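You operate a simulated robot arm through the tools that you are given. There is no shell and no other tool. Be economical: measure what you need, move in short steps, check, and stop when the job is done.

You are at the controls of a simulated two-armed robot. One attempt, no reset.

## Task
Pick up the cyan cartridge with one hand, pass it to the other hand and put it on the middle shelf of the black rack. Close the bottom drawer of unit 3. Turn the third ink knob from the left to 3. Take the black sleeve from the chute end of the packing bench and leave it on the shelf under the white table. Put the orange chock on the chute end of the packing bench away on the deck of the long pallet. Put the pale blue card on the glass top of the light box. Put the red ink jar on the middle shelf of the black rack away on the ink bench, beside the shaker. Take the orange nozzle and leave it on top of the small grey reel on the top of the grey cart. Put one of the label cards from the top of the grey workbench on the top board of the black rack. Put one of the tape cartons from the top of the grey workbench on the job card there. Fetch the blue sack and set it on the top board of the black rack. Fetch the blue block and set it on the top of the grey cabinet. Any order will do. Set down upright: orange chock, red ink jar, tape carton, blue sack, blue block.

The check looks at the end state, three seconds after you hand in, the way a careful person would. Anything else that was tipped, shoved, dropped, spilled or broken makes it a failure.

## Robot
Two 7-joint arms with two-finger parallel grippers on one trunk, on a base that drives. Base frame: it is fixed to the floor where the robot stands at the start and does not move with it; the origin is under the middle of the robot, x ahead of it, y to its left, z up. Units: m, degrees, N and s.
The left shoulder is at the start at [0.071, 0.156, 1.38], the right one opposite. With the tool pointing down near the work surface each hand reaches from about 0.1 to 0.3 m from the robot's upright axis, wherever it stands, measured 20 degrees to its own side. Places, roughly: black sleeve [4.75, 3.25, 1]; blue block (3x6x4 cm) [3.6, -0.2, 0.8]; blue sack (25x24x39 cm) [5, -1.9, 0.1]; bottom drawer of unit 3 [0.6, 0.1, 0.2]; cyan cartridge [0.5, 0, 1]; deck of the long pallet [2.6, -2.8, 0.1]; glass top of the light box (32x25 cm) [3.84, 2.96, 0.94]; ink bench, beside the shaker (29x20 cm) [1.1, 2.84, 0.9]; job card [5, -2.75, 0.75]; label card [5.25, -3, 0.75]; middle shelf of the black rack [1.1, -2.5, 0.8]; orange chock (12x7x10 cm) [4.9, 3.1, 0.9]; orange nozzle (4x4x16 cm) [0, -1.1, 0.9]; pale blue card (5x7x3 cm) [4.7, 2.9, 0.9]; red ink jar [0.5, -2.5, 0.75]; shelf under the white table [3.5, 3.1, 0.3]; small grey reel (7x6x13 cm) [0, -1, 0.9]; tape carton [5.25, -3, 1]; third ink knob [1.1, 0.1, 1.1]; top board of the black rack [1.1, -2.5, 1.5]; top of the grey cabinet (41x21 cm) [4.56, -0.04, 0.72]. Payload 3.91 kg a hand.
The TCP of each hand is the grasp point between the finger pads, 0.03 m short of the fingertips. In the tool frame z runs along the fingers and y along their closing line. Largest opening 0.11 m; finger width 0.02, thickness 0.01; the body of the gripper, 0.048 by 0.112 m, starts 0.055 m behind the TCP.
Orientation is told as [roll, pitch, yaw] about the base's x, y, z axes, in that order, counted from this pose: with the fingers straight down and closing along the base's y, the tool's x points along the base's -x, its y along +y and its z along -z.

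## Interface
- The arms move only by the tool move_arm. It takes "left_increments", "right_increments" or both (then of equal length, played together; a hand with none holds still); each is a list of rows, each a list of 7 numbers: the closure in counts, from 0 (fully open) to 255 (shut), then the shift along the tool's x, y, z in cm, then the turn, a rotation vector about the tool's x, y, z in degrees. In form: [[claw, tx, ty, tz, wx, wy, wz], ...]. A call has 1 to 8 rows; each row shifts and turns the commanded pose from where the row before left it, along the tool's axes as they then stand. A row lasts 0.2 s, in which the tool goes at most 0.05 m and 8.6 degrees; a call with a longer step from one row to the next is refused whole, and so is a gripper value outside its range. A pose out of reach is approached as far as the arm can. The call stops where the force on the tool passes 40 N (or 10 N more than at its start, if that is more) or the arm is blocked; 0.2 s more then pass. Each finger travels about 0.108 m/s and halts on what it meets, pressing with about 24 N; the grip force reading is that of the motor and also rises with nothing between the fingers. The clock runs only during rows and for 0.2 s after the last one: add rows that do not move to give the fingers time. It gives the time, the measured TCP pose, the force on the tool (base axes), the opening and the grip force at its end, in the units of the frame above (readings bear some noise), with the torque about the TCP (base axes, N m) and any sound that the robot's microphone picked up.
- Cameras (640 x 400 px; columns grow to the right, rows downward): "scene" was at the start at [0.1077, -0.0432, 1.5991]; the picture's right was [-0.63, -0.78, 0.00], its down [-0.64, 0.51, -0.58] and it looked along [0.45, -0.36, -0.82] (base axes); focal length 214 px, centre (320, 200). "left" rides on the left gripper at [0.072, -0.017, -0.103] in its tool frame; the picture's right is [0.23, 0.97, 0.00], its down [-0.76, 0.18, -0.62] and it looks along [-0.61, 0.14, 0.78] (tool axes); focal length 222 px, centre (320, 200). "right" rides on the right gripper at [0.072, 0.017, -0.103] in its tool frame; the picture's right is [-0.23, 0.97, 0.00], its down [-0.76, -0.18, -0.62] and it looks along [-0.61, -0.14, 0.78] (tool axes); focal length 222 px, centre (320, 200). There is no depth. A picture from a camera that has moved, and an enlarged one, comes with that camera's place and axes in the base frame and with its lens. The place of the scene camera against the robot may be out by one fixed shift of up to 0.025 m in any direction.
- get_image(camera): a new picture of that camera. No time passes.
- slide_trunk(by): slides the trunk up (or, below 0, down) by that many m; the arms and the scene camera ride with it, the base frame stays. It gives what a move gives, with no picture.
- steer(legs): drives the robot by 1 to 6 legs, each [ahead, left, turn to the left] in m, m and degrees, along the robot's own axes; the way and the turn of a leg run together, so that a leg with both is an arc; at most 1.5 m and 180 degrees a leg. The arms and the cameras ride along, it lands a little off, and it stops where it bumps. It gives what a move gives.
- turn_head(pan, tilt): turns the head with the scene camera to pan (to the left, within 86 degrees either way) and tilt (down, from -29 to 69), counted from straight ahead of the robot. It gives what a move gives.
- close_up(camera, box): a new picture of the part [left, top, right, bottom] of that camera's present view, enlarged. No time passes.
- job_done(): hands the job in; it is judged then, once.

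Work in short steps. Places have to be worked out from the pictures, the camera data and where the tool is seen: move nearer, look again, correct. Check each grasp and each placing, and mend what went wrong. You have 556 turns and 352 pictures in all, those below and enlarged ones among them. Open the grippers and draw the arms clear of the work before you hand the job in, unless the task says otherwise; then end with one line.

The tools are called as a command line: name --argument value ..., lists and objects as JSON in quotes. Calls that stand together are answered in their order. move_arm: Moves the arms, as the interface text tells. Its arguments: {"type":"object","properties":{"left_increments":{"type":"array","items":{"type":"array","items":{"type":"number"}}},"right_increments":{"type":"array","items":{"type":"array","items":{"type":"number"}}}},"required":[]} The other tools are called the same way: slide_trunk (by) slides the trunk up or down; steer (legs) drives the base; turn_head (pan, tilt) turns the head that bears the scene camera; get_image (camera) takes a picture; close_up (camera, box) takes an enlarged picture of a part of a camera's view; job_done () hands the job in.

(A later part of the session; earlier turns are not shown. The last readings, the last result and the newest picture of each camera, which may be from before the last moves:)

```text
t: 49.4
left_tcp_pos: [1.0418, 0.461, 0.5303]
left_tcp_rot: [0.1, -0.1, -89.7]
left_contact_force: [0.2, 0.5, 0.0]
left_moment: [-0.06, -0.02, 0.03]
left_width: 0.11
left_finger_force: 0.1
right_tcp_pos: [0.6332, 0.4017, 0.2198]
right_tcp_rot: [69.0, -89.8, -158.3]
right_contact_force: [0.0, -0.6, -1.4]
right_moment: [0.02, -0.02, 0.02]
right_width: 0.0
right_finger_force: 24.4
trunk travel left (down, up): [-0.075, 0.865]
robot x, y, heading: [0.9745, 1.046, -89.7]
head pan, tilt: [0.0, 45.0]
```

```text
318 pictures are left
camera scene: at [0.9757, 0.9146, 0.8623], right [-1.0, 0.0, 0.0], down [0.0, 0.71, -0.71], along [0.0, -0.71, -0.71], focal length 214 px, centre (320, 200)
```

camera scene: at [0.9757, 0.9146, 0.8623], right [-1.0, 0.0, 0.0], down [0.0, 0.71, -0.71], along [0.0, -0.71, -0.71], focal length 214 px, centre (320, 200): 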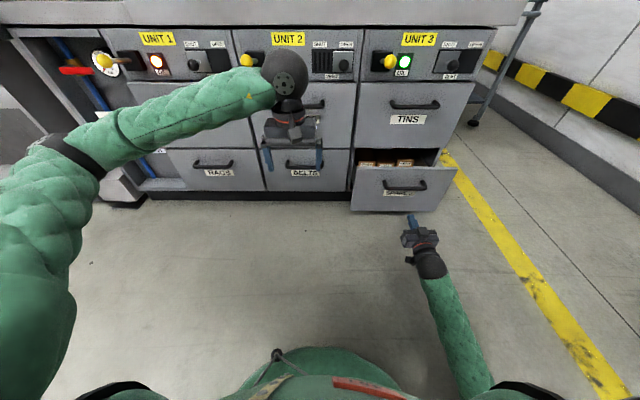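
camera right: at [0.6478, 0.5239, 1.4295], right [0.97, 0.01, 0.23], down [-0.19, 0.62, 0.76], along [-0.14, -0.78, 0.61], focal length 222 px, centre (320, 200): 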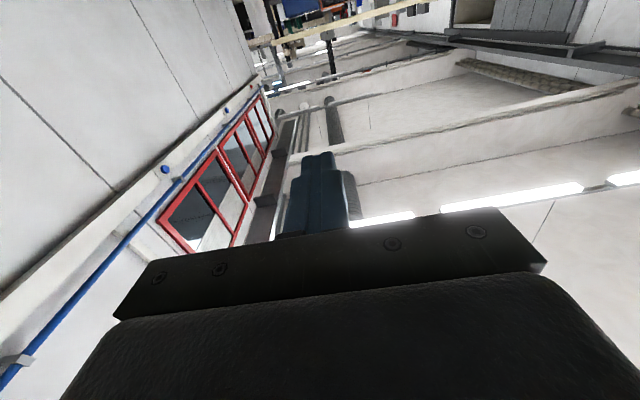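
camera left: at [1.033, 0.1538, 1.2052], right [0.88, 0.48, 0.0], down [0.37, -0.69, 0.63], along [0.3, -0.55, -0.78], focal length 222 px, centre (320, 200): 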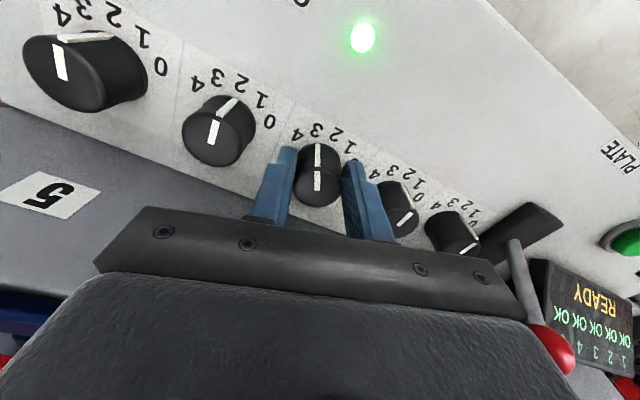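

Tips are in line with the lower part of the drawer front. Push forward.

move_arm --right_increments '[[255, 0.5, 0, 3, 0, 0, 0], [255, 0, 0, 3, 0, 0, 0], [255, 0, 0, 3, 0, 0, 0], [255, 0, 0, 3, 0, 0, 0], [255, 0, 0, 3, 0, 0, 0], [255, 0, 0, 3, 0, 0, 0], [255, 0, 0, 3, 0, 0, 0]]'

get_image --camera "scene"

```text
t: 51.0
left_tcp_pos: [1.0428, 0.4622, 0.5301]
left_tcp_rot: [0.1, -0.2, -89.7]
left_contact_force: [0.3, -0.7, -0.1]
left_moment: [-0.01, -0.01, -0.01]
left_width: 0.1098
left_finger_force: 0.0
right_tcp_pos: [0.633, 0.1899, 0.2129]
right_tcp_rot: [62.0, -89.7, -151.5]
right_contact_force: [0.4, -0.3, -0.2]
right_moment: [-0.01, 0.0, 0.03]
right_width: 0.0001
right_finger_force: 23.6
trunk travel left (down, up): [-0.075, 0.865]
robot x, y, heading: [0.9766, 1.0427, -89.8]
head pan, tilt: [0.0, 45.0]
```

```text
317 pictures are left
camera scene: at [0.9757, 0.9146, 0.8623], right [-1.0, 0.0, 0.0], down [0.0, 0.71, -0.71], along [0.0, -0.71, -0.71], focal length 214 px, centre (320, 200)
```

scene: 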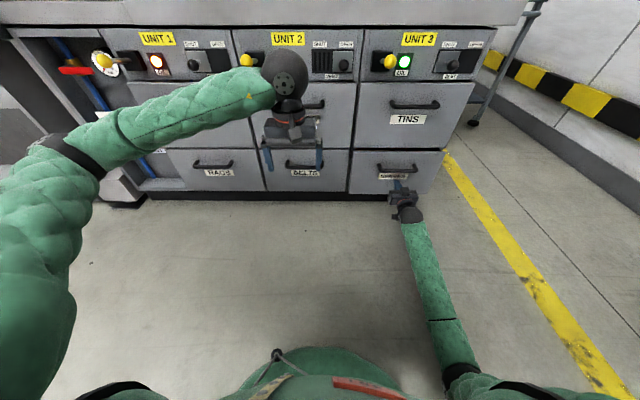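

move_arm --right_increments '[[255, 0, 0, 1.5, 0, 0, 0], [255, 0, 0, 1.5, 0, 0, 0], [255, 0, 0, 1.5, 0, 0, 0], [255, 0, 0, 1.5, 0, 0, 0]]'

close_up --camera "scene" --box '[220, 80, 480, 230]'

```text
t: 51.7
left_tcp_pos: [1.0419, 0.4605, 0.5296]
left_tcp_rot: [0.1, -0.1, -89.7]
left_contact_force: [-0.2, -0.2, 0.2]
left_moment: [-0.03, 0.04, 0.02]
left_width: 0.1098
left_finger_force: 0.1
right_tcp_pos: [0.6324, 0.1603, 0.2108]
right_tcp_rot: [73.2, -89.7, -162.5]
right_contact_force: [1.7, 4.6, 1.1]
right_moment: [-0.05, -0.01, -0.03]
right_width: 0.0003
right_finger_force: 23.9
trunk travel left (down, up): [-0.075, 0.865]
robot x, y, heading: [0.9763, 1.0429, -89.8]
head pan, tilt: [0.0, 45.0]
stopped in row 3 (right hand): the force on the tool passed its limit at 98 N (the readings are from after the stop); the commanded pose is now the measured one
```

```text
2.46 times, centred on (350, 155) of scene
camera zoom: at [0.9758, 0.9147, 0.8623], right [-1.0, 0.0, 0.0], down [0.0, 0.71, -0.71], along [0.0, -0.71, -0.71], focal length 528 px, centre (246, 311)
```

zoom: 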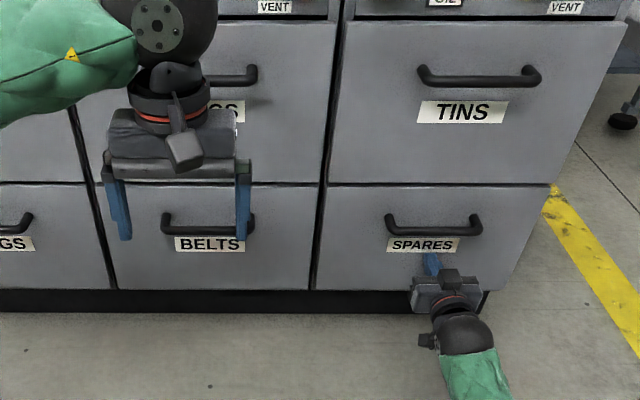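

Drawer is flush closed. Withdraw the right hand and raise the trunk.

move_arm --right_increments '[[255, 0, 0, -5, 0, 0, 0], [255, 0, 0, -5, 0, 0, 0], [255, 0, 0, -5, 0, 0, 0], [200, 0, 0, -5, 0, 0, 0], [100, 0, 0, -5, 0, 0, 0], [0, -3, 0, 0, 0, 0, 0]]'

slide_trunk --by 0.4

slide_trunk --by 0.4

move_arm --right_increments '[[0, -5, 0, 0, 0, 0, 0], [0, -5, 0, 0, 0, 0, 0], [0, -5, 0, 0, 0, 0, 0], [0, -5, 0, 0, 0, 0, 0], [0, -5, 0, 0, 0, 0, 0], [0, -5, 0, 0, 0, 0, 0], [0, -5, 0, 0, 0, 0, 0], [0, -5, 0, 0, 0, 0, 0]]'

```text
t: 53.1
left_tcp_pos: [1.0424, 0.461, 0.5292]
left_tcp_rot: [0.1, -0.1, -89.8]
left_contact_force: [0.1, 0.0, -0.3]
left_moment: [-0.02, -0.02, 0.04]
left_width: 0.1102
left_finger_force: 0.0
right_tcp_pos: [0.6292, 0.4118, 0.2401]
right_tcp_rot: [73.3, -89.7, -162.8]
right_contact_force: [-0.3, -0.4, 0.0]
right_moment: [-0.01, -0.02, -0.01]
right_width: 0.1101
right_finger_force: 0.1
trunk travel left (down, up): [-0.075, 0.865]
robot x, y, heading: [0.9759, 1.0423, -89.9]
head pan, tilt: [0.0, 45.0]
```

```text
t: 56.9
left_tcp_pos: [1.0431, 0.4613, 0.929]
left_tcp_rot: [0.1, -0.1, -89.7]
left_contact_force: [-0.6, -0.4, -0.6]
left_moment: [0.01, -0.03, -0.02]
left_width: 0.1098
left_finger_force: 0.1
right_tcp_pos: [0.6306, 0.4118, 0.6401]
right_tcp_rot: [71.1, -89.8, -160.4]
right_contact_force: [0.3, 0.0, 0.3]
right_moment: [0.0, -0.04, -0.01]
right_width: 0.11
right_finger_force: 0.0
trunk travel left (down, up): [-0.475, 0.465]
robot x, y, heading: [0.9709, 1.0431, -89.8]
head pan, tilt: [0.0, 45.0]
```

```text
t: 60.7
left_tcp_pos: [1.0419, 0.4615, 1.3293]
left_tcp_rot: [0.0, -0.1, -89.8]
left_contact_force: [-0.6, -0.5, 0.7]
left_moment: [0.02, 0.0, 0.01]
left_width: 0.11
left_finger_force: 0.0
right_tcp_pos: [0.629, 0.4105, 1.0405]
right_tcp_rot: [71.5, -89.7, -160.7]
right_contact_force: [0.3, -0.9, -0.2]
right_moment: [-0.02, 0.01, -0.03]
right_width: 0.1101
right_finger_force: 0.0
trunk travel left (down, up): [-0.875, 0.065]
robot x, y, heading: [0.9757, 1.0457, -89.7]
head pan, tilt: [0.0, 45.0]
```

```text
t: 62.5
left_tcp_pos: [1.0424, 0.4603, 1.3295]
left_tcp_rot: [0.1, 0.0, -89.7]
left_contact_force: [0.1, -0.2, -0.3]
left_moment: [-0.01, 0.0, 0.05]
left_width: 0.1101
left_finger_force: 0.2
right_tcp_pos: [0.6226, 0.4026, 1.44]
right_tcp_rot: [66.1, -89.6, -155.2]
right_contact_force: [0.4, -0.6, -0.3]
right_moment: [0.04, -0.02, 0.02]
right_width: 0.1102
right_finger_force: 0.0
right hand out of reach, approached as far as the arm can: row 7
trunk travel left (down, up): [-0.875, 0.065]
robot x, y, heading: [0.9723, 1.0444, -89.7]
head pan, tilt: [0.0, 45.0]
```

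move_arm --right_increments '[[0, 0, 0, 0, 0, 8.5, 0], [0, 0, 0, 0, 0, 8.5, 0], [0, 0, 0, 0, 0, 8.5, 0], [0, 0, 0, 0, 0, 8.5, 0], [0, 0, 0, 0, 0, 8.5, 0], [0, 0, 0, 0, 0, 8.5, 0], [0, 0, 0, 0, 0, 8.5, 0], [0, 0, 0, 0, 0, 8.5, 0]]'

move_arm --right_increments '[[0, 0, 0, 0, 0, 8.5, 0], [0, 0, 0, 0, 0, 8.5, 0], [0, 0, 0, 0, 0, 5.1, 0]]'

steer --legs '[[0, -0.4, 0]]'

get_image --camera "scene"

```text
t: 64.3
left_tcp_pos: [1.0425, 0.461, 1.3297]
left_tcp_rot: [0.0, -0.1, -89.8]
left_contact_force: [0.1, -0.9, -0.2]
left_moment: [-0.03, 0.03, -0.03]
left_width: 0.11
left_finger_force: 0.2
right_tcp_pos: [0.6256, 0.4017, 1.438]
right_tcp_rot: [0.3, -21.8, -89.5]
right_contact_force: [0.3, 0.3, 0.5]
right_moment: [0.01, 0.0, -0.01]
right_width: 0.11
right_finger_force: 0.1
trunk travel left (down, up): [-0.875, 0.065]
robot x, y, heading: [0.9715, 1.0435, -89.8]
head pan, tilt: [0.0, 45.0]
```

```text
t: 65.1
left_tcp_pos: [1.0422, 0.4617, 1.3304]
left_tcp_rot: [0.1, -0.1, -89.8]
left_contact_force: [-0.2, -0.9, 0.7]
left_moment: [-0.03, 0.0, -0.03]
left_width: 0.1101
left_finger_force: 0.1
right_tcp_pos: [0.6247, 0.4011, 1.4386]
right_tcp_rot: [0.3, 0.3, -89.4]
right_contact_force: [-0.3, 0.9, -1.1]
right_moment: [0.0, -0.03, -0.04]
right_width: 0.1101
right_finger_force: 0.1
trunk travel left (down, up): [-0.875, 0.065]
robot x, y, heading: [0.9752, 1.041, -89.6]
head pan, tilt: [0.0, 45.0]
```

```text
t: 67.6
left_tcp_pos: [0.6356, 0.46, 1.3296]
left_tcp_rot: [0.0, 0.0, -90.3]
left_contact_force: [-0.7, 0.1, -0.3]
left_moment: [0.03, 0.0, 0.0]
left_width: 0.1101
left_finger_force: 0.0
right_tcp_pos: [0.2177, 0.404, 1.4393]
right_tcp_rot: [0.3, 0.1, -89.9]
right_contact_force: [-0.1, 0.0, -0.2]
right_moment: [0.01, 0.01, 0.01]
right_width: 0.1102
right_finger_force: 0.0
trunk travel left (down, up): [-0.875, 0.065]
robot x, y, heading: [0.5758, 1.0426, -90.3]
head pan, tilt: [0.0, 45.0]
```

```text
315 pictures are left
camera scene: at [0.5733, 0.9144, 1.6623], right [-1.0, 0.01, 0.0], down [0.0, 0.71, -0.71], along [0.0, -0.71, -0.71], focal length 214 px, centre (320, 200)
```

scene: 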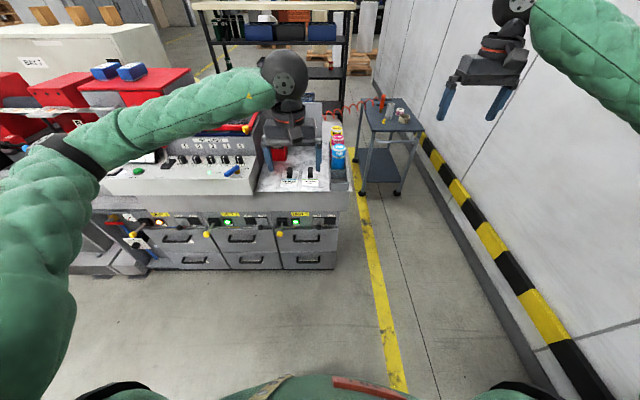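

Now go for the cyan cartridge (≈[0.49, 0.05, 1.0]) with the right hand, moving the left hand out of the way.

move_arm --left_increments '[[0, 0, 4, 0, 0, 0, 0], [0, 0, 4, 0, 0, 0, 0], [0, 0, 4, 0, 0, 0, 0], [0, 0, 4, 0, 0, 0, 0], [0, 0, 4, 0, 0, 0, 0], [0, 0, 0, 0, 0, 0, 0], [0, 0, 0, 0, 0, 0, 0], [0, 0, 0, 0, 0, 0, 0]]' --right_increments '[[0, -3.2, 3.3, 1, 0, 0, 0], [0, -3.2, 3.3, 1, 0, 0, 0], [0, -3.2, 3.3, 1, 0, 0, 0], [0, -3.2, 3.3, 1, 0, 0, 0], [0, -3.2, 3.3, 1, 0, 0, 0], [0, -3.2, 3.3, 1, 0, 0, 0], [0, -3.2, 3.3, 1, 0, 0, 0], [0, -3.2, 3.3, 1, 0, 0, 0]]'

get_image --camera "right"

close_up --camera "scene" --box '[260, 80, 440, 200]'

```text
t: 69.4
left_tcp_pos: [0.8399, 0.4546, 1.3302]
left_tcp_rot: [-0.2, 0.0, -90.3]
left_contact_force: [1.4, 0.3, 0.2]
left_moment: [-0.03, 0.05, 0.01]
left_width: 0.1101
left_finger_force: 0.0
right_tcp_pos: [0.4858, 0.1496, 1.3577]
right_tcp_rot: [0.2, 0.3, -89.9]
right_contact_force: [0.2, 1.1, -0.1]
right_moment: [0.0, 0.0, -0.01]
right_width: 0.1101
right_finger_force: 0.0
trunk travel left (down, up): [-0.875, 0.065]
robot x, y, heading: [0.5749, 1.0428, -90.4]
head pan, tilt: [0.0, 45.0]
```

```text
314 pictures are left
camera right: at [0.5017, 0.2222, 1.4602], right [0.97, -0.23, 0.0], down [-0.18, -0.77, 0.62], along [-0.14, -0.6, -0.79], focal length 222 px, centre (320, 200)
```

right: 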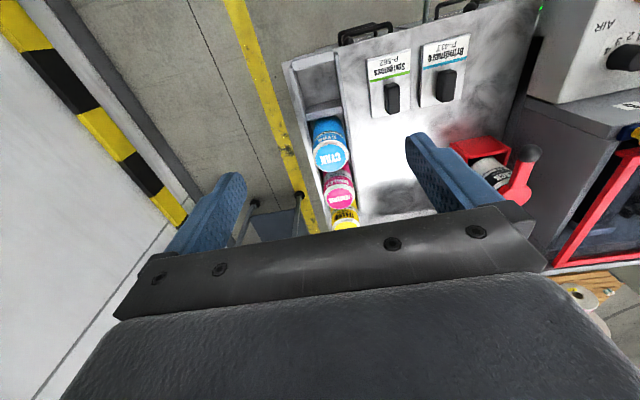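

```text
3.33 times, centred on (350, 140) of scene
camera zoom: at [0.5762, 0.9133, 1.6622], right [-1.0, 0.01, 0.0], down [0.0, 0.71, -0.71], along [-0.01, -0.71, -0.71], focal length 715 px, centre (220, 400)
```

zoom: 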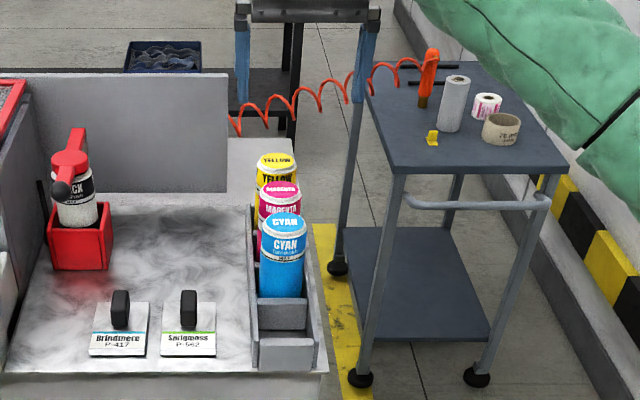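

Cyan cap is at about [0.482, 0.055, 1.13]; moving above it.

move_arm --right_increments '[[0, -4.7, -0.2, 0, 0, 0, 0], [0, -4.7, -0.2, 0, 0, 0, 0], [0, 0, 0, 4, 0, 0, 0], [0, 0, 0, 4, 0, 0, 0], [0, 0, 0, 3, 0, 0, 0]]'

get_image --camera "right"

close_up --camera "scene" --box '[290, 80, 390, 200]'

```text
t: 70.6
left_tcp_pos: [0.8392, 0.4545, 1.332]
left_tcp_rot: [0.0, 0.0, -90.2]
left_contact_force: [1.1, -0.4, 0.7]
left_moment: [0.01, 0.03, -0.01]
left_width: 0.1099
left_finger_force: 0.1
right_tcp_pos: [0.4823, 0.0587, 1.2484]
right_tcp_rot: [0.4, 0.1, -89.8]
right_contact_force: [-0.2, 0.4, -0.7]
right_moment: [0.0, 0.02, 0.04]
right_width: 0.1099
right_finger_force: 0.0
trunk travel left (down, up): [-0.875, 0.065]
robot x, y, heading: [0.5732, 1.042, -90.3]
head pan, tilt: [0.0, 45.0]
```

```text
312 pictures are left
camera right: at [0.4982, 0.1309, 1.3512], right [0.97, -0.22, 0.0], down [-0.18, -0.76, 0.62], along [-0.14, -0.6, -0.78], focal length 222 px, centre (320, 200)
```

right: 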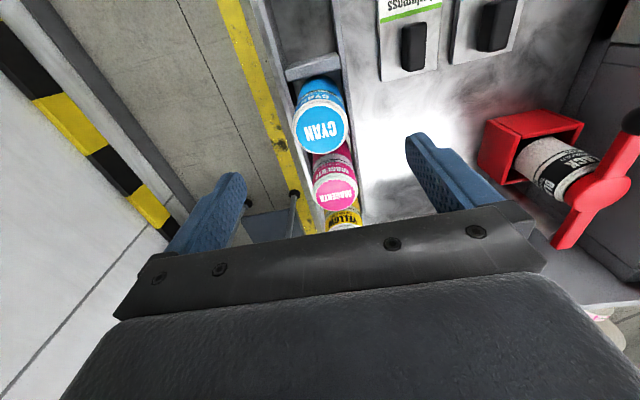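

```text
3.33 times, centred on (340, 140) of scene
camera zoom: at [0.5743, 0.9134, 1.6622], right [-1.0, 0.0, 0.0], down [0.0, 0.71, -0.71], along [0.0, -0.71, -0.71], focal length 715 px, centre (253, 400)
```

zoom: 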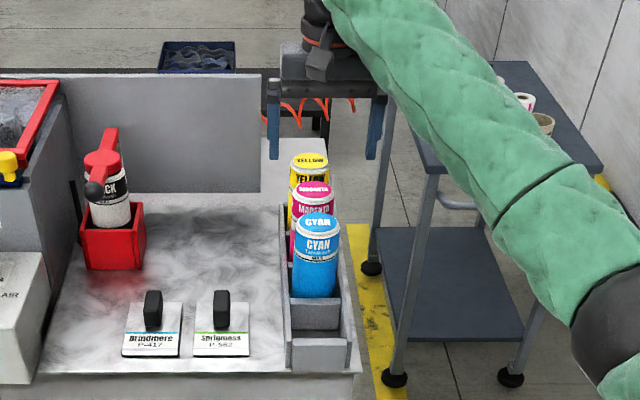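

Refined: cap top ≈ [0.480, 0.041, 1.115]. Center and descend to grip the upper body.

move_arm --right_increments '[[0, -1.7, -0.2, 3, 0, 0, 0], [0, 0, 0, 4, 0, 0, 0], [0, 0, 0, 4, 0, 0, 0]]'

get_image --camera "right"

close_up --camera "scene" --box '[290, 80, 390, 200]'

```text
t: 71.4
left_tcp_pos: [0.838, 0.4548, 1.3317]
left_tcp_rot: [0.2, -0.1, -90.4]
left_contact_force: [-0.8, -1.0, 0.2]
left_moment: [-0.01, -0.01, 0.04]
left_width: 0.1099
left_finger_force: 0.0
right_tcp_pos: [0.4797, 0.0426, 1.138]
right_tcp_rot: [0.4, 0.2, -89.8]
right_contact_force: [1.0, -0.9, 0.8]
right_moment: [-0.01, -0.01, 0.0]
right_width: 0.1098
right_finger_force: 0.1
trunk travel left (down, up): [-0.875, 0.065]
robot x, y, heading: [0.5737, 1.0406, -90.2]
head pan, tilt: [0.0, 45.0]
```

```text
310 pictures are left
camera right: at [0.4955, 0.1153, 1.2419], right [0.97, -0.22, 0.01], down [-0.18, -0.76, 0.62], along [-0.14, -0.6, -0.78], focal length 222 px, centre (320, 200)
```

right: 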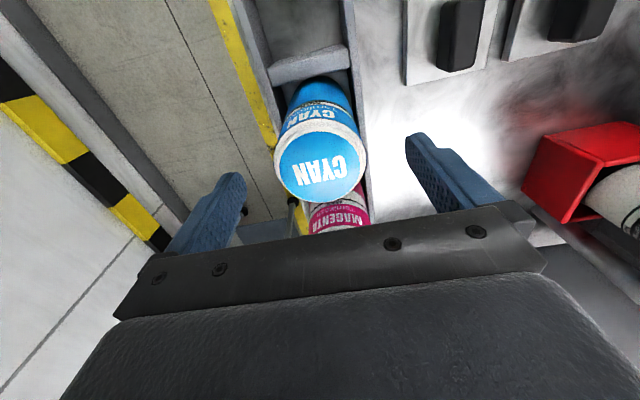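

```text
3.33 times, centred on (340, 140) of scene
camera zoom: at [0.5724, 0.9143, 1.6624], right [-1.0, 0.01, 0.0], down [0.0, 0.71, -0.71], along [0.0, -0.71, -0.71], focal length 715 px, centre (253, 400)
```

zoom: 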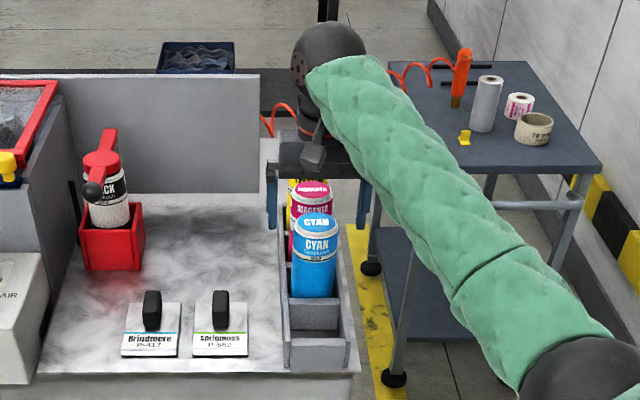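

Aligned. Descend 5.3 cm and grip.

move_arm --right_increments '[[0, 0, 0, 3, 0, 0, 0], [0, 0, 0, 2.3, 0, 0, 0], [180, 0, 0, 0, 0, 0, 0], [180, 0, 0, 0, 0, 0, 0], [180, 0, 0, 0, 0, 0, 0]]'

get_image --camera "right"

```text
t: 72.6
left_tcp_pos: [0.8379, 0.4555, 1.3318]
left_tcp_rot: [-0.1, 0.0, -90.2]
left_contact_force: [1.2, 0.2, 0.0]
left_moment: [-0.03, -0.01, -0.01]
left_width: 0.1101
left_finger_force: 0.1
right_tcp_pos: [0.4796, 0.0408, 1.0862]
right_tcp_rot: [0.2, 0.1, -89.8]
right_contact_force: [-1.4, -0.1, 0.2]
right_moment: [0.02, 0.31, -0.03]
right_width: 0.0618
right_finger_force: 24.2
trunk travel left (down, up): [-0.875, 0.065]
robot x, y, heading: [0.5688, 1.0453, -90.2]
head pan, tilt: [0.0, 45.0]
```

```text
308 pictures are left
camera right: at [0.4956, 0.1142, 1.1887], right [0.97, -0.22, 0.0], down [-0.18, -0.76, 0.62], along [-0.14, -0.6, -0.79], focal length 222 px, centre (320, 200)
```

right: 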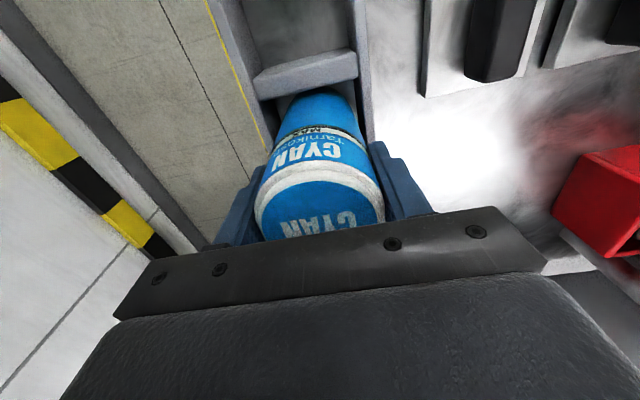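

Gripped (6.2 cm). Lift it straight out.

move_arm --right_increments '[[180, 0, 0, -3, 0, 0, 0], [180, 0, 0, -4, 0, 0, 0], [180, 0, 0, -4, 0, 0, 0], [180, 0, 0, -4.5, 0, 0, 0], [180, 0, 0, -4.5, 0, 0, 0], [180, 0, 0, -4.5, 0, 0, 0]]' --left_increments '[[0, 0, 0, 0, 0, -8.5, 0], [0, 0, 0, 0, 0, -8.5, 0], [0, 0, 0, 0, 0, -8.5, 0], [0, 0, 0, 0, 0, -8.5, 0], [0, 0, 0, 0, 0, -8.5, 0], [0, 0, 0, 0, 0, -8.5, 0]]'

move_arm --right_increments '[[180, 4.5, 0, 0, 0, 0, 0], [180, 4.5, 0, 0, 0, 0, 0], [180, 4.5, 0, 0, 0, 0, 0], [180, 4.5, 0, 0, 0, 0, 0], [180, 4.5, 0, 0, 0, 0, 0], [180, 4.5, 0, 0, 0, 0, 0], [180, 4.5, 0, 0, 0, 0, 0]]' --left_increments '[[0, 0, 0, 0, 0, -8, 0], [0, 0, 0, 0, 0, -8, 0], [0, 0, 0, 0, 0, -8, 0], [0, 0, 0, 0, 0, -8, 0], [0, 0, 0, 0, 0, -7, 0], [0, 0, 0, 0, 0, 0, 0], [0, 0, 0, 0, 0, 0, 0]]'

get_image --camera "scene"

```text
t: 74.0
left_tcp_pos: [0.8388, 0.4292, 1.3318]
left_tcp_rot: [0.1, -51.2, -90.3]
left_contact_force: [-0.5, 0.4, 0.6]
left_moment: [-0.02, 0.0, 0.0]
left_width: 0.1102
left_finger_force: 0.1
left hand out of reach, approached as far as the arm can: row 5, 6
right_tcp_pos: [0.4774, 0.0415, 1.3291]
right_tcp_rot: [0.1, 0.2, -89.8]
right_contact_force: [-0.6, -0.4, -5.3]
right_moment: [-0.02, 0.01, 0.0]
right_width: 0.0618
right_finger_force: 23.9
trunk travel left (down, up): [-0.875, 0.065]
robot x, y, heading: [0.5758, 1.0469, -90.7]
head pan, tilt: [0.0, 45.0]
```

```text
t: 75.6
left_tcp_pos: [0.8434, 0.4006, 1.3377]
left_tcp_rot: [0.1, -70.6, -90.5]
left_contact_force: [-0.3, 0.6, 0.6]
left_moment: [-0.02, -0.04, -0.02]
left_width: 0.1103
left_finger_force: 0.1
left hand out of reach, approached as far as the arm can: row 1, 2, 3, 4, 5
right_tcp_pos: [0.4781, 0.3548, 1.3362]
right_tcp_rot: [0.3, 0.2, -89.8]
right_contact_force: [0.3, -0.2, -4.7]
right_moment: [-0.01, -0.01, -0.01]
right_width: 0.0616
right_finger_force: 24.1
trunk travel left (down, up): [-0.875, 0.065]
robot x, y, heading: [0.5685, 1.0472, -90.5]
head pan, tilt: [0.0, 45.0]
```

```text
307 pictures are left
camera scene: at [0.5719, 0.9158, 1.6624], right [-1.0, 0.01, 0.0], down [0.0, 0.71, -0.71], along [0.0, -0.71, -0.71], focal length 214 px, centre (320, 200)
```

scene: 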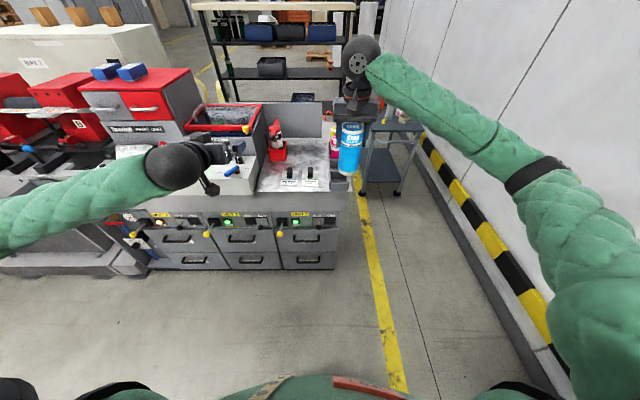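

Left needs more forward reach for a forward-pointing grip. Lower and advance the left hand while bringing the right one slightly across.

move_arm --left_increments '[[0, 3, 0, 1.6, 0, 0, 0], [0, 3, 0, 1.6, 0, 0, 0], [0, 3, 0, 1.6, 0, 0, 0], [0, 3, 0, 1.6, 0, 0, 0], [0, 3, 0, 1.6, 0, 0, 0], [0, 3, 0, 1.6, 0, 0, 0], [0, 3, 0, 1.6, 0, 0, 0], [0, 3, 0, 1.6, 0, 0, 0]]' --right_increments '[[180, 0, 1.2, -0.5, 0, 0, 0], [180, 0, 1.2, -0.5, 0, 0, 0], [180, 0, 1.2, -0.5, 0, 0, 0], [180, 0, 1.2, -0.5, 0, 0, 0], [180, 0, 1.2, -0.5, 0, 0, 0], [180, 0, 1.2, -0.5, 0, 0, 0], [180, 0, 1.2, -0.5, 0, 0, 0], [180, 0, 1.2, -0.5, 0, 0, 0]]'

```text
t: 77.4
left_tcp_pos: [0.8448, 0.3991, 1.3361]
left_tcp_rot: [-0.1, -70.5, -90.3]
left_contact_force: [-0.4, 0.6, -0.2]
left_moment: [-0.02, 0.0, 0.01]
left_width: 0.11
left_finger_force: 0.2
left hand out of reach, approached as far as the arm can: row 1, 2, 3, 4, 5, 6, 7, 8
right_tcp_pos: [0.5736, 0.3552, 1.3733]
right_tcp_rot: [0.2, 0.2, -89.9]
right_contact_force: [-0.5, 0.6, -4.9]
right_moment: [0.0, 0.02, 0.03]
right_width: 0.0618
right_finger_force: 24.0
trunk travel left (down, up): [-0.875, 0.065]
robot x, y, heading: [0.5722, 1.0433, -90.3]
head pan, tilt: [0.0, 45.0]
```

Left wrist is stuck at its limit; I tilt back to about -45°, lower, and retry.

move_arm --left_increments '[[0, 0, 0, 0, 0, 8.5, 0], [0, 0, 0, 0, 0, 8.5, 0], [0, 0, 0, 0, 0, 8.5, 0], [0, 0, 0, 0, 0, 8.5, 0], [0, 0, 0, 0, 0, 8.5, 0], [0, 0, 0, 0, 0, 0, 0], [0, 0, 0, 0, 0, 0, 0]]'

```text
t: 79.0
left_tcp_pos: [0.8425, 0.4, 1.3344]
left_tcp_rot: [0.0, -28.0, -90.4]
left_contact_force: [0.0, -0.5, -0.2]
left_moment: [0.0, -0.02, 0.04]
left_width: 0.1099
left_finger_force: 0.0
right_tcp_pos: [0.5733, 0.3535, 1.3733]
right_tcp_rot: [0.3, 0.2, -89.8]
right_contact_force: [0.0, -0.3, -4.3]
right_moment: [0.02, 0.02, -0.02]
right_width: 0.0614
right_finger_force: 23.8
trunk travel left (down, up): [-0.875, 0.065]
robot x, y, heading: [0.5708, 1.0465, -90.4]
head pan, tilt: [0.0, 45.0]
```

move_arm --left_increments '[[0, 1, 0, 4, 0, 0, 0], [0, 1, 0, 4, 0, 0, 0], [0, 1, 0, 4, 0, 0, 0], [0, 1, 0, 4, 0, 0, 0], [0, 1, 0, 4, 0, 0, 0]]'

move_arm --left_increments '[[0, 0, 0, 0, 0, -8.5, 0], [0, 0, 0, 0, 0, -8.5, 0], [0, 0, 0, 0, 0, -8.5, 0], [0, 0, 0, 0, 0, -8.5, 0], [0, 0, 0, 0, 0, -8.5, 0], [0, 0, 0, 0, 0, -8.5, 0], [0, 0, 0, 0, 0, -8.5, 0]]'

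```text
t: 80.2
left_tcp_pos: [0.845, 0.3506, 1.1386]
left_tcp_rot: [-0.2, -28.2, -90.4]
left_contact_force: [0.1, 0.2, -0.1]
left_moment: [-0.01, 0.0, 0.01]
left_width: 0.1099
left_finger_force: 0.0
right_tcp_pos: [0.5729, 0.3534, 1.3737]
right_tcp_rot: [0.4, 0.2, -89.8]
right_contact_force: [0.6, -0.1, -4.1]
right_moment: [0.02, -0.01, -0.03]
right_width: 0.0617
right_finger_force: 24.1
trunk travel left (down, up): [-0.875, 0.065]
robot x, y, heading: [0.5699, 1.0427, -89.9]
head pan, tilt: [0.0, 45.0]
```

```text
t: 81.8
left_tcp_pos: [0.8441, 0.3516, 1.137]
left_tcp_rot: [0.0, -53.6, -90.4]
left_contact_force: [-1.0, 0.3, -0.1]
left_moment: [0.03, 0.01, 0.04]
left_width: 0.1101
left_finger_force: 0.1
left hand out of reach, approached as far as the arm can: row 4, 5, 6, 7
right_tcp_pos: [0.5732, 0.3538, 1.3733]
right_tcp_rot: [0.2, 0.2, -89.8]
right_contact_force: [0.5, -0.3, -5.2]
right_moment: [0.0, 0.0, 0.02]
right_width: 0.062
right_finger_force: 23.7
trunk travel left (down, up): [-0.875, 0.065]
robot x, y, heading: [0.5711, 1.0414, -90.3]
head pan, tilt: [0.0, 45.0]
```

The left wrist limits forward pitch here; pointing it forward-right (in line with its forearm) should be easier. Yaw it -50° about the vertical.

move_arm --left_increments '[[0, 0, 0, 0, 6.7, 0, 4.9], [0, 0, 0, 0, 6.7, 0, 4.9], [0, 0, 0, 0, 6.7, 0, 4.9], [0, 0, 0, 0, 6.7, 0, 4.9], [0, 0, 0, 0, 6.7, 0, 4.9], [0, 0, 0, 0, 6.7, 0, 4.9]]'

move_arm --left_increments '[[0, 0, 0, 0, 0, -8, 0], [0, 0, 0, 0, 0, -8, 0], [0, 0, 0, 0, 0, -8, 0], [0, 0, 0, 0, 0, -8, 0], [0, 0, 0, 0, 0, -5, 0]]'

get_image --camera "scene"

```text
t: 83.4
left_tcp_pos: [0.8341, 0.3867, 1.071]
left_tcp_rot: [-8.0, -49.5, -133.1]
left_contact_force: [0.1, -0.8, 0.6]
left_moment: [0.02, 0.0, 0.0]
left_width: 0.1101
left_finger_force: 0.1
left hand out of reach, approached as far as the arm can: row 6
right_tcp_pos: [0.5744, 0.3548, 1.3721]
right_tcp_rot: [0.3, 0.4, -90.0]
right_contact_force: [-0.6, 0.0, -5.2]
right_moment: [-0.02, -0.02, 0.03]
right_width: 0.0614
right_finger_force: 23.9
trunk travel left (down, up): [-0.875, 0.065]
robot x, y, heading: [0.5704, 1.0438, -90.4]
head pan, tilt: [0.0, 45.0]
stopped in row 6 (left hand): the arm was blocked; the commanded pose is now the measured one
```

```text
t: 84.6
left_tcp_pos: [0.8348, 0.3873, 1.0712]
left_tcp_rot: [-59.2, -84.0, -80.1]
left_contact_force: [0.1, 0.0, -0.3]
left_moment: [0.01, -0.02, -0.02]
left_width: 0.1102
left_finger_force: 0.1
right_tcp_pos: [0.5731, 0.3533, 1.3728]
right_tcp_rot: [0.3, 0.3, -90.0]
right_contact_force: [-0.1, -0.5, -4.0]
right_moment: [0.0, 0.0, 0.03]
right_width: 0.0616
right_finger_force: 23.8
trunk travel left (down, up): [-0.875, 0.065]
robot x, y, heading: [0.5722, 1.045, -90.3]
head pan, tilt: [0.0, 45.0]
```

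```text
306 pictures are left
camera scene: at [0.5728, 0.9138, 1.6623], right [-1.0, 0.01, 0.0], down [0.0, 0.71, -0.71], along [0.0, -0.71, -0.71], focal length 214 px, centre (320, 200)
```

scene: 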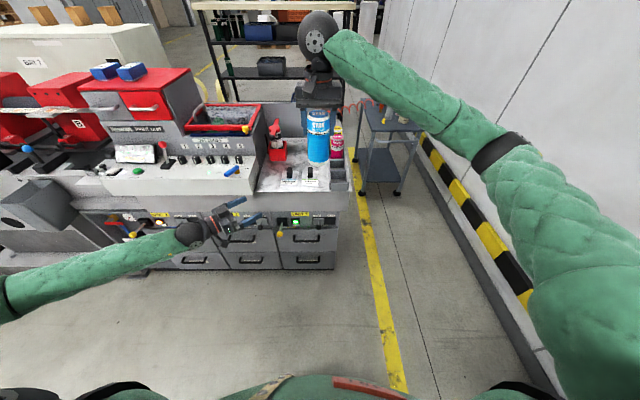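

Left tool is now horizontal pointing forward-right. Slide it beneath the cartridge.

move_arm --left_increments '[[0, 0, -2.42, 3.68, 0, 0, 0], [0, 0, -2.42, 3.68, 0, 0, 0], [0, 0, -2.42, 3.68, 0, 0, 0], [0, 0, -2.42, 3.68, 0, 0, 0], [0, 0, -2.42, 3.68, 0, 0, 0], [0, 0, -2.42, 3.68, 0, 0, 0]]'

get_image --camera "left"

get_image --camera "scene"

```text
t: 86.0
left_tcp_pos: [0.5705, 0.3563, 1.0714]
left_tcp_rot: [-57.9, -84.1, -81.3]
left_contact_force: [-0.3, 0.0, 0.2]
left_moment: [0.04, 0.01, 0.02]
left_width: 0.1098
left_finger_force: 0.1
right_tcp_pos: [0.5705, 0.3541, 1.3737]
right_tcp_rot: [0.4, 0.4, -89.7]
right_contact_force: [0.5, -0.3, -5.5]
right_moment: [0.03, -0.01, 0.02]
right_width: 0.0618
right_finger_force: 23.6
trunk travel left (down, up): [-0.875, 0.065]
robot x, y, heading: [0.5676, 1.0473, -90.4]
head pan, tilt: [0.0, 45.0]
```

```text
305 pictures are left
camera left: at [0.6364, 0.4432, 1.0073], right [0.63, -0.71, -0.31], down [0.6, 0.19, 0.78], along [-0.49, -0.68, 0.55], focal length 222 px, centre (320, 200)
```

left: 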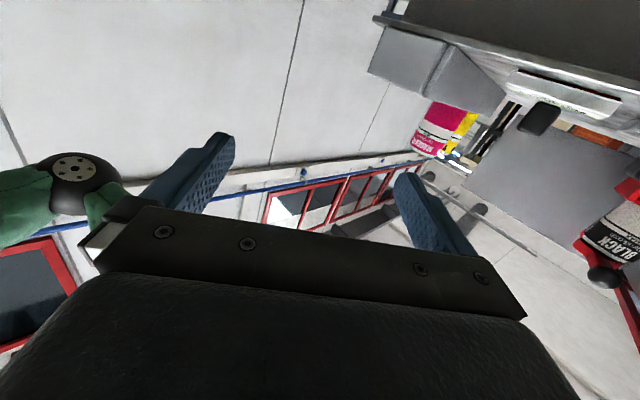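

```text
304 pictures are left
camera scene: at [0.571, 0.9134, 1.6622], right [-1.0, 0.01, 0.0], down [0.0, 0.71, -0.71], along [0.0, -0.71, -0.71], focal length 214 px, centre (320, 200)
```

scene: 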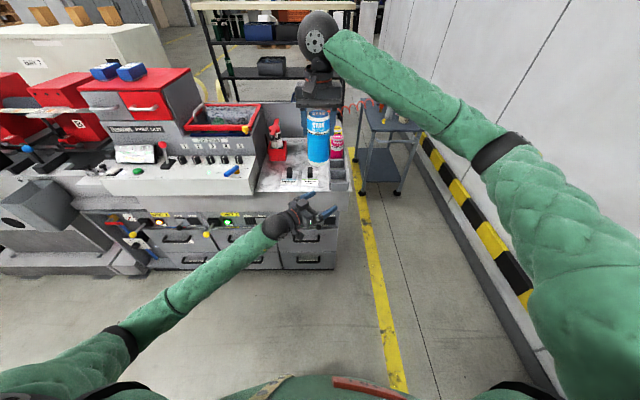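

Both axes are aligned. Bring the hands together vertically, leaving the right fingertips above the left fingers.

move_arm --left_increments '[[0, -2.8, -0.2, -0.2, 0, 0, 0], [0, -2.8, -0.2, -0.2, 0, 0, 0], [0, -2.8, -0.2, -0.2, 0, 0, 0], [0, -2.8, -0.2, -0.2, 0, 0, 0]]' --right_increments '[[180, 0, 0, 3, 0, 0, 0], [180, 0, 0, 3, 0, 0, 0], [180, 0, 0, 3, 0, 0, 0], [180, 0, 0, 3, 0, 0, 0]]'

get_image --camera "left"

close_up --camera "scene" --box '[240, 80, 400, 220]'

```text
t: 87.0
left_tcp_pos: [0.5744, 0.3547, 1.1831]
left_tcp_rot: [-58.1, -84.0, -81.2]
left_contact_force: [-0.3, -0.1, 0.4]
left_moment: [0.0, 0.01, -0.02]
left_width: 0.1101
left_finger_force: 0.0
right_tcp_pos: [0.5719, 0.3557, 1.2517]
right_tcp_rot: [0.2, 0.2, -89.9]
right_contact_force: [0.5, -0.7, -3.8]
right_moment: [-0.02, -0.01, -0.01]
right_width: 0.0616
right_finger_force: 24.1
trunk travel left (down, up): [-0.875, 0.065]
robot x, y, heading: [0.5721, 1.045, -90.2]
head pan, tilt: [0.0, 45.0]
```

```text
303 pictures are left
camera left: at [0.6407, 0.4411, 1.119], right [0.63, -0.71, -0.31], down [0.6, 0.19, 0.78], along [-0.49, -0.68, 0.55], focal length 222 px, centre (320, 200)
```

left: 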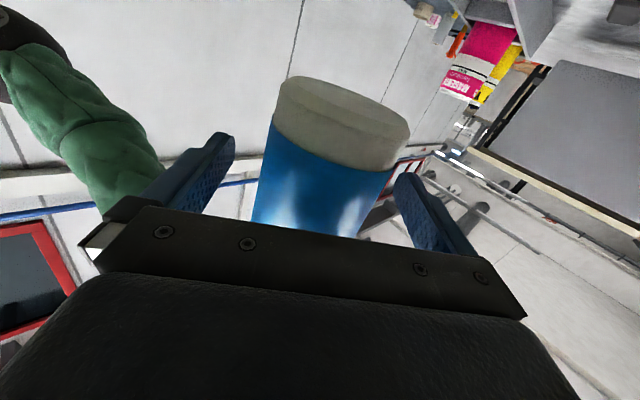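

```text
2.86 times, centred on (320, 150) of scene
camera zoom: at [0.5717, 0.9132, 1.6622], right [-1.0, 0.01, 0.0], down [0.0, 0.71, -0.71], along [0.0, -0.71, -0.71], focal length 613 px, centre (320, 343)
```

zoom: 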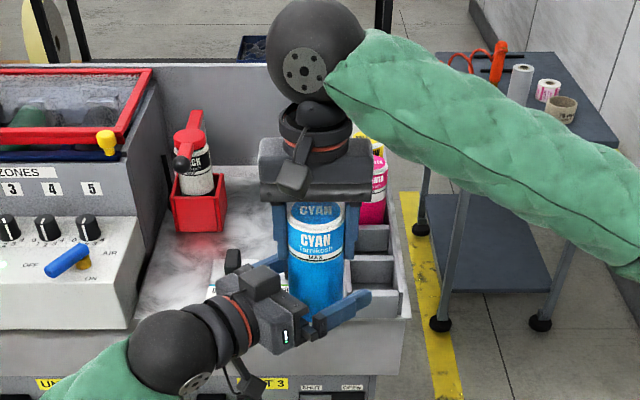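

The cartridge is between the left fingers; close the left, then open the right and rise.

move_arm --left_increments '[[190, 0, 0, 0, 0, 0, 0], [190, 0, 0, 0, 0, 0, 0], [190, 0, 0, 0, 0, 0, 0], [190, 0, 0, 0, 0, 0, 0]]'

move_arm --right_increments '[[0, 0, 0, 0, 0, 0, 0], [0, 0, 0, 0, 0, 0, 0], [0, 0, 0, 0, 0, 0, 0], [0, 0, 0, -4, 0, 0, 0], [0, 0, 0, -4.5, 0, 0, 0], [0, 0, 0, -4.5, 0, 0, 0]]'

get_image --camera "scene"

```text
t: 88.0
left_tcp_pos: [0.5732, 0.3548, 1.1835]
left_tcp_rot: [-59.1, -84.0, -80.2]
left_contact_force: [-17.5, 16.4, 1.3]
left_moment: [-0.75, -0.33, 0.18]
left_width: 0.0637
left_finger_force: 24.1
right_tcp_pos: [0.5744, 0.3554, 1.2539]
right_tcp_rot: [0.4, 0.1, -89.9]
right_contact_force: [16.5, -16.5, -6.6]
right_moment: [-0.3, -0.79, -0.18]
right_width: 0.0617
right_finger_force: 24.0
trunk travel left (down, up): [-0.875, 0.065]
robot x, y, heading: [0.5716, 1.044, -89.9]
head pan, tilt: [0.0, 45.0]
```

```text
t: 89.4
left_tcp_pos: [0.575, 0.3547, 1.1827]
left_tcp_rot: [-59.0, -84.2, -80.3]
left_contact_force: [-0.4, 0.2, 0.4]
left_moment: [0.0, -0.02, 0.02]
left_width: 0.0612
left_finger_force: 24.6
right_tcp_pos: [0.5723, 0.3548, 1.3819]
right_tcp_rot: [0.3, 0.2, -89.8]
right_contact_force: [1.0, -0.1, -0.1]
right_moment: [-0.05, 0.03, 0.01]
right_width: 0.1101
right_finger_force: 0.1
trunk travel left (down, up): [-0.875, 0.065]
robot x, y, heading: [0.5736, 1.0478, -90.3]
head pan, tilt: [0.0, 45.0]
```

```text
301 pictures are left
camera scene: at [0.5732, 0.9147, 1.6621], right [-1.0, 0.01, 0.0], down [0.0, 0.71, -0.71], along [0.0, -0.71, -0.71], focal length 214 px, centre (320, 200)
```

scene: 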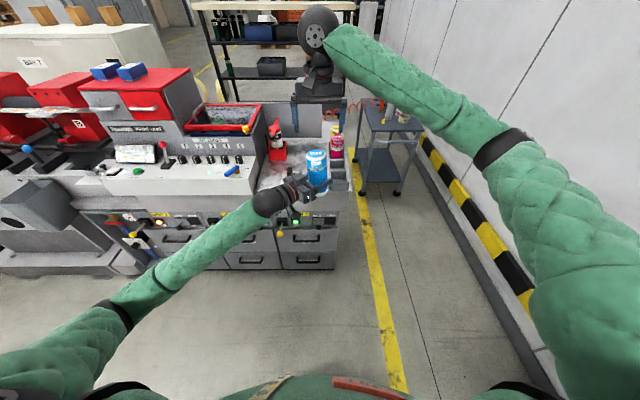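

Handover done. Before driving I check the orange hose and the free way past the cart.

close_up --camera "scene" --box '[320, 60, 460, 200]'

get_image --camera "right"

```text
2.86 times, centred on (390, 130) of scene
camera zoom: at [0.5732, 0.9147, 1.6621], right [-1.0, 0.01, 0.0], down [0.0, 0.71, -0.71], along [0.0, -0.71, -0.71], focal length 613 px, centre (120, 400)
```

zoom: 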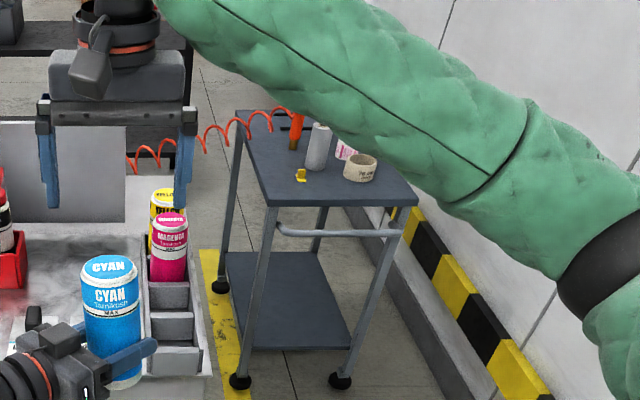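

```text
299 pictures are left
camera right: at [0.5884, 0.429, 1.4854], right [0.97, -0.23, 0.0], down [-0.18, -0.76, 0.62], along [-0.14, -0.6, -0.79], focal length 222 px, centre (320, 200)
```

right: 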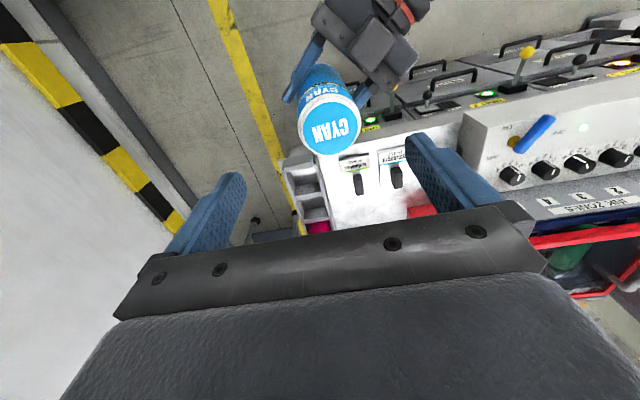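

I'll do the nozzle next with the right hand. First raise the left hand (and its elbow) for clearance.

move_arm --left_increments '[[190, -4.5, 0, 0, 0, 0, 0], [190, -4.5, 0, 0, 0, 0, 0], [190, -4.5, 0, 0, 0, 0, 0], [190, -4.5, 0, 0, 0, 0, 0], [190, -4.5, 0, 0, 0, 0, 0]]' --right_increments '[[0, 3, -4, 0, 0, 0, 0], [0, 3, -4, 0, 0, 0, 0], [0, 0, -4.5, 0, 0, 0, 0], [0, 0, -4.5, 0, 0, 0, 0], [0, 0, -4.5, 0, 0, 0, 0]]'

get_image --camera "scene"

```text
t: 90.6
left_tcp_pos: [0.5803, 0.3268, 1.411]
left_tcp_rot: [-58.0, -84.0, -81.4]
left_contact_force: [-0.6, 0.2, -4.7]
left_moment: [0.01, 0.0, 0.01]
left_width: 0.0611
left_finger_force: 23.8
right_tcp_pos: [0.3499, 0.4141, 1.3836]
right_tcp_rot: [0.4, 0.2, -89.7]
right_contact_force: [-0.3, -0.8, 1.3]
right_moment: [-0.01, -0.03, 0.0]
right_width: 0.11
right_finger_force: 0.1
trunk travel left (down, up): [-0.875, 0.065]
robot x, y, heading: [0.5717, 1.046, -90.4]
head pan, tilt: [0.0, 45.0]
```

```text
298 pictures are left
camera scene: at [0.5702, 0.9157, 1.6623], right [-1.0, 0.0, 0.0], down [0.0, 0.71, -0.71], along [0.0, -0.71, -0.71], focal length 214 px, centre (320, 200)
```

scene: 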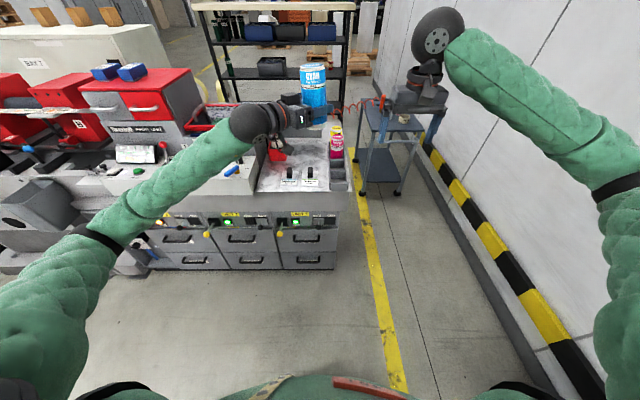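

Left arm elbow is clear. Drive toward the cart, keeping left of the press end.

steer --legs '[[0, -0.25, 0], [0.6, -0.3, 0], [0.45, -0.17, 0]]'

get_image --camera "scene"

```text
t: 95.8
left_tcp_pos: [0.0252, -0.2575, 1.413]
left_tcp_rot: [-64.3, -84.0, -76.0]
left_contact_force: [0.3, 0.5, -3.4]
left_moment: [0.03, 0.03, 0.0]
left_width: 0.0614
left_finger_force: 23.8
right_tcp_pos: [-0.203, -0.1668, 1.389]
right_tcp_rot: [-0.1, -0.1, -90.5]
right_contact_force: [-0.5, 0.4, 0.5]
right_moment: [-0.03, -0.02, 0.03]
right_width: 0.1098
right_finger_force: 0.2
trunk travel left (down, up): [-0.875, 0.065]
robot x, y, heading: [0.0146, 0.4569, -91.2]
head pan, tilt: [0.0, 45.0]
stopped in leg 2: the robot was blocked; the commanded pose is now the measured one
```

```text
297 pictures are left
camera scene: at [0.0275, 0.3327, 1.6633], right [-1.0, 0.02, 0.01], down [0.01, 0.7, -0.71], along [-0.02, -0.71, -0.7], focal length 214 px, centre (320, 200)
```

scene: 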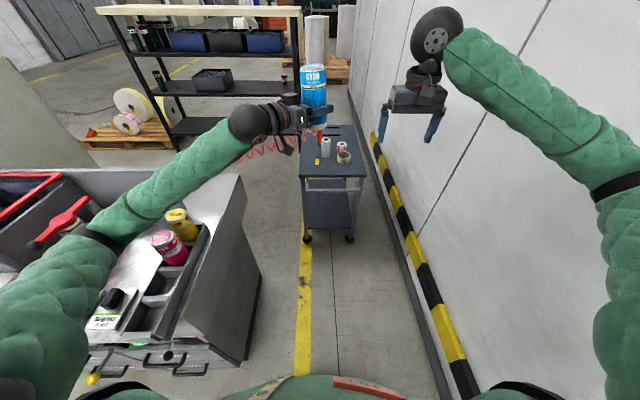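

Something (likely the left elbow at the press) blocked the drive near the end of leg 2. Back off and look closely.

steer --legs '[[-0.12, 0, 0]]'

turn_head --pan 35 --tilt 45

get_image --camera "scene"

```text
t: 97.1
left_tcp_pos: [0.0254, -0.1359, 1.4114]
left_tcp_rot: [-63.0, -84.2, -77.3]
left_contact_force: [-0.2, 0.7, -4.7]
left_moment: [0.0, 0.0, 0.02]
left_width: 0.0609
left_finger_force: 24.4
right_tcp_pos: [-0.2021, -0.0441, 1.3859]
right_tcp_rot: [-0.1, 0.2, -90.8]
right_contact_force: [-0.2, -0.2, -0.3]
right_moment: [-0.01, -0.04, 0.01]
right_width: 0.1098
right_finger_force: 0.1
trunk travel left (down, up): [-0.875, 0.065]
robot x, y, heading: [0.0205, 0.5765, -91.5]
head pan, tilt: [0.0, 45.0]
```

```text
t: 98.1
left_tcp_pos: [0.0258, -0.1358, 1.4119]
left_tcp_rot: [-62.8, -84.1, -77.5]
left_contact_force: [-0.6, -0.3, -4.3]
left_moment: [0.02, 0.04, 0.0]
left_width: 0.0611
left_finger_force: 23.2
right_tcp_pos: [-0.2028, -0.0448, 1.3846]
right_tcp_rot: [-0.1, 0.2, -90.8]
right_contact_force: [-0.9, -1.1, -0.2]
right_moment: [-0.03, 0.0, -0.02]
right_width: 0.11
right_finger_force: 0.0
trunk travel left (down, up): [-0.875, 0.065]
robot x, y, heading: [0.0209, 0.579, -91.2]
head pan, tilt: [35.0, 45.0]
```

```text
296 pictures are left
camera scene: at [0.075, 0.468, 1.6622], right [-0.83, -0.55, 0.01], down [-0.4, 0.59, -0.71], along [0.39, -0.59, -0.71], focal length 214 px, centre (320, 200)
```

scene: 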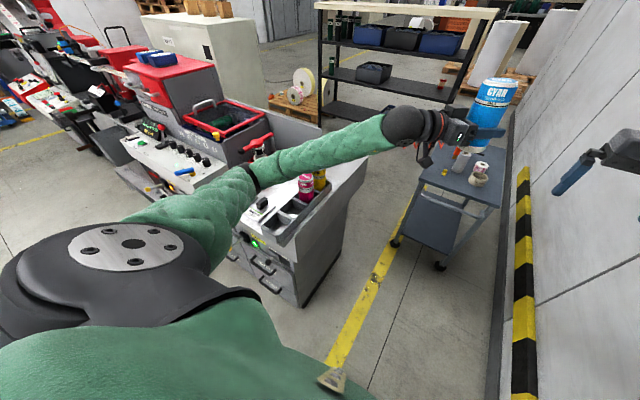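

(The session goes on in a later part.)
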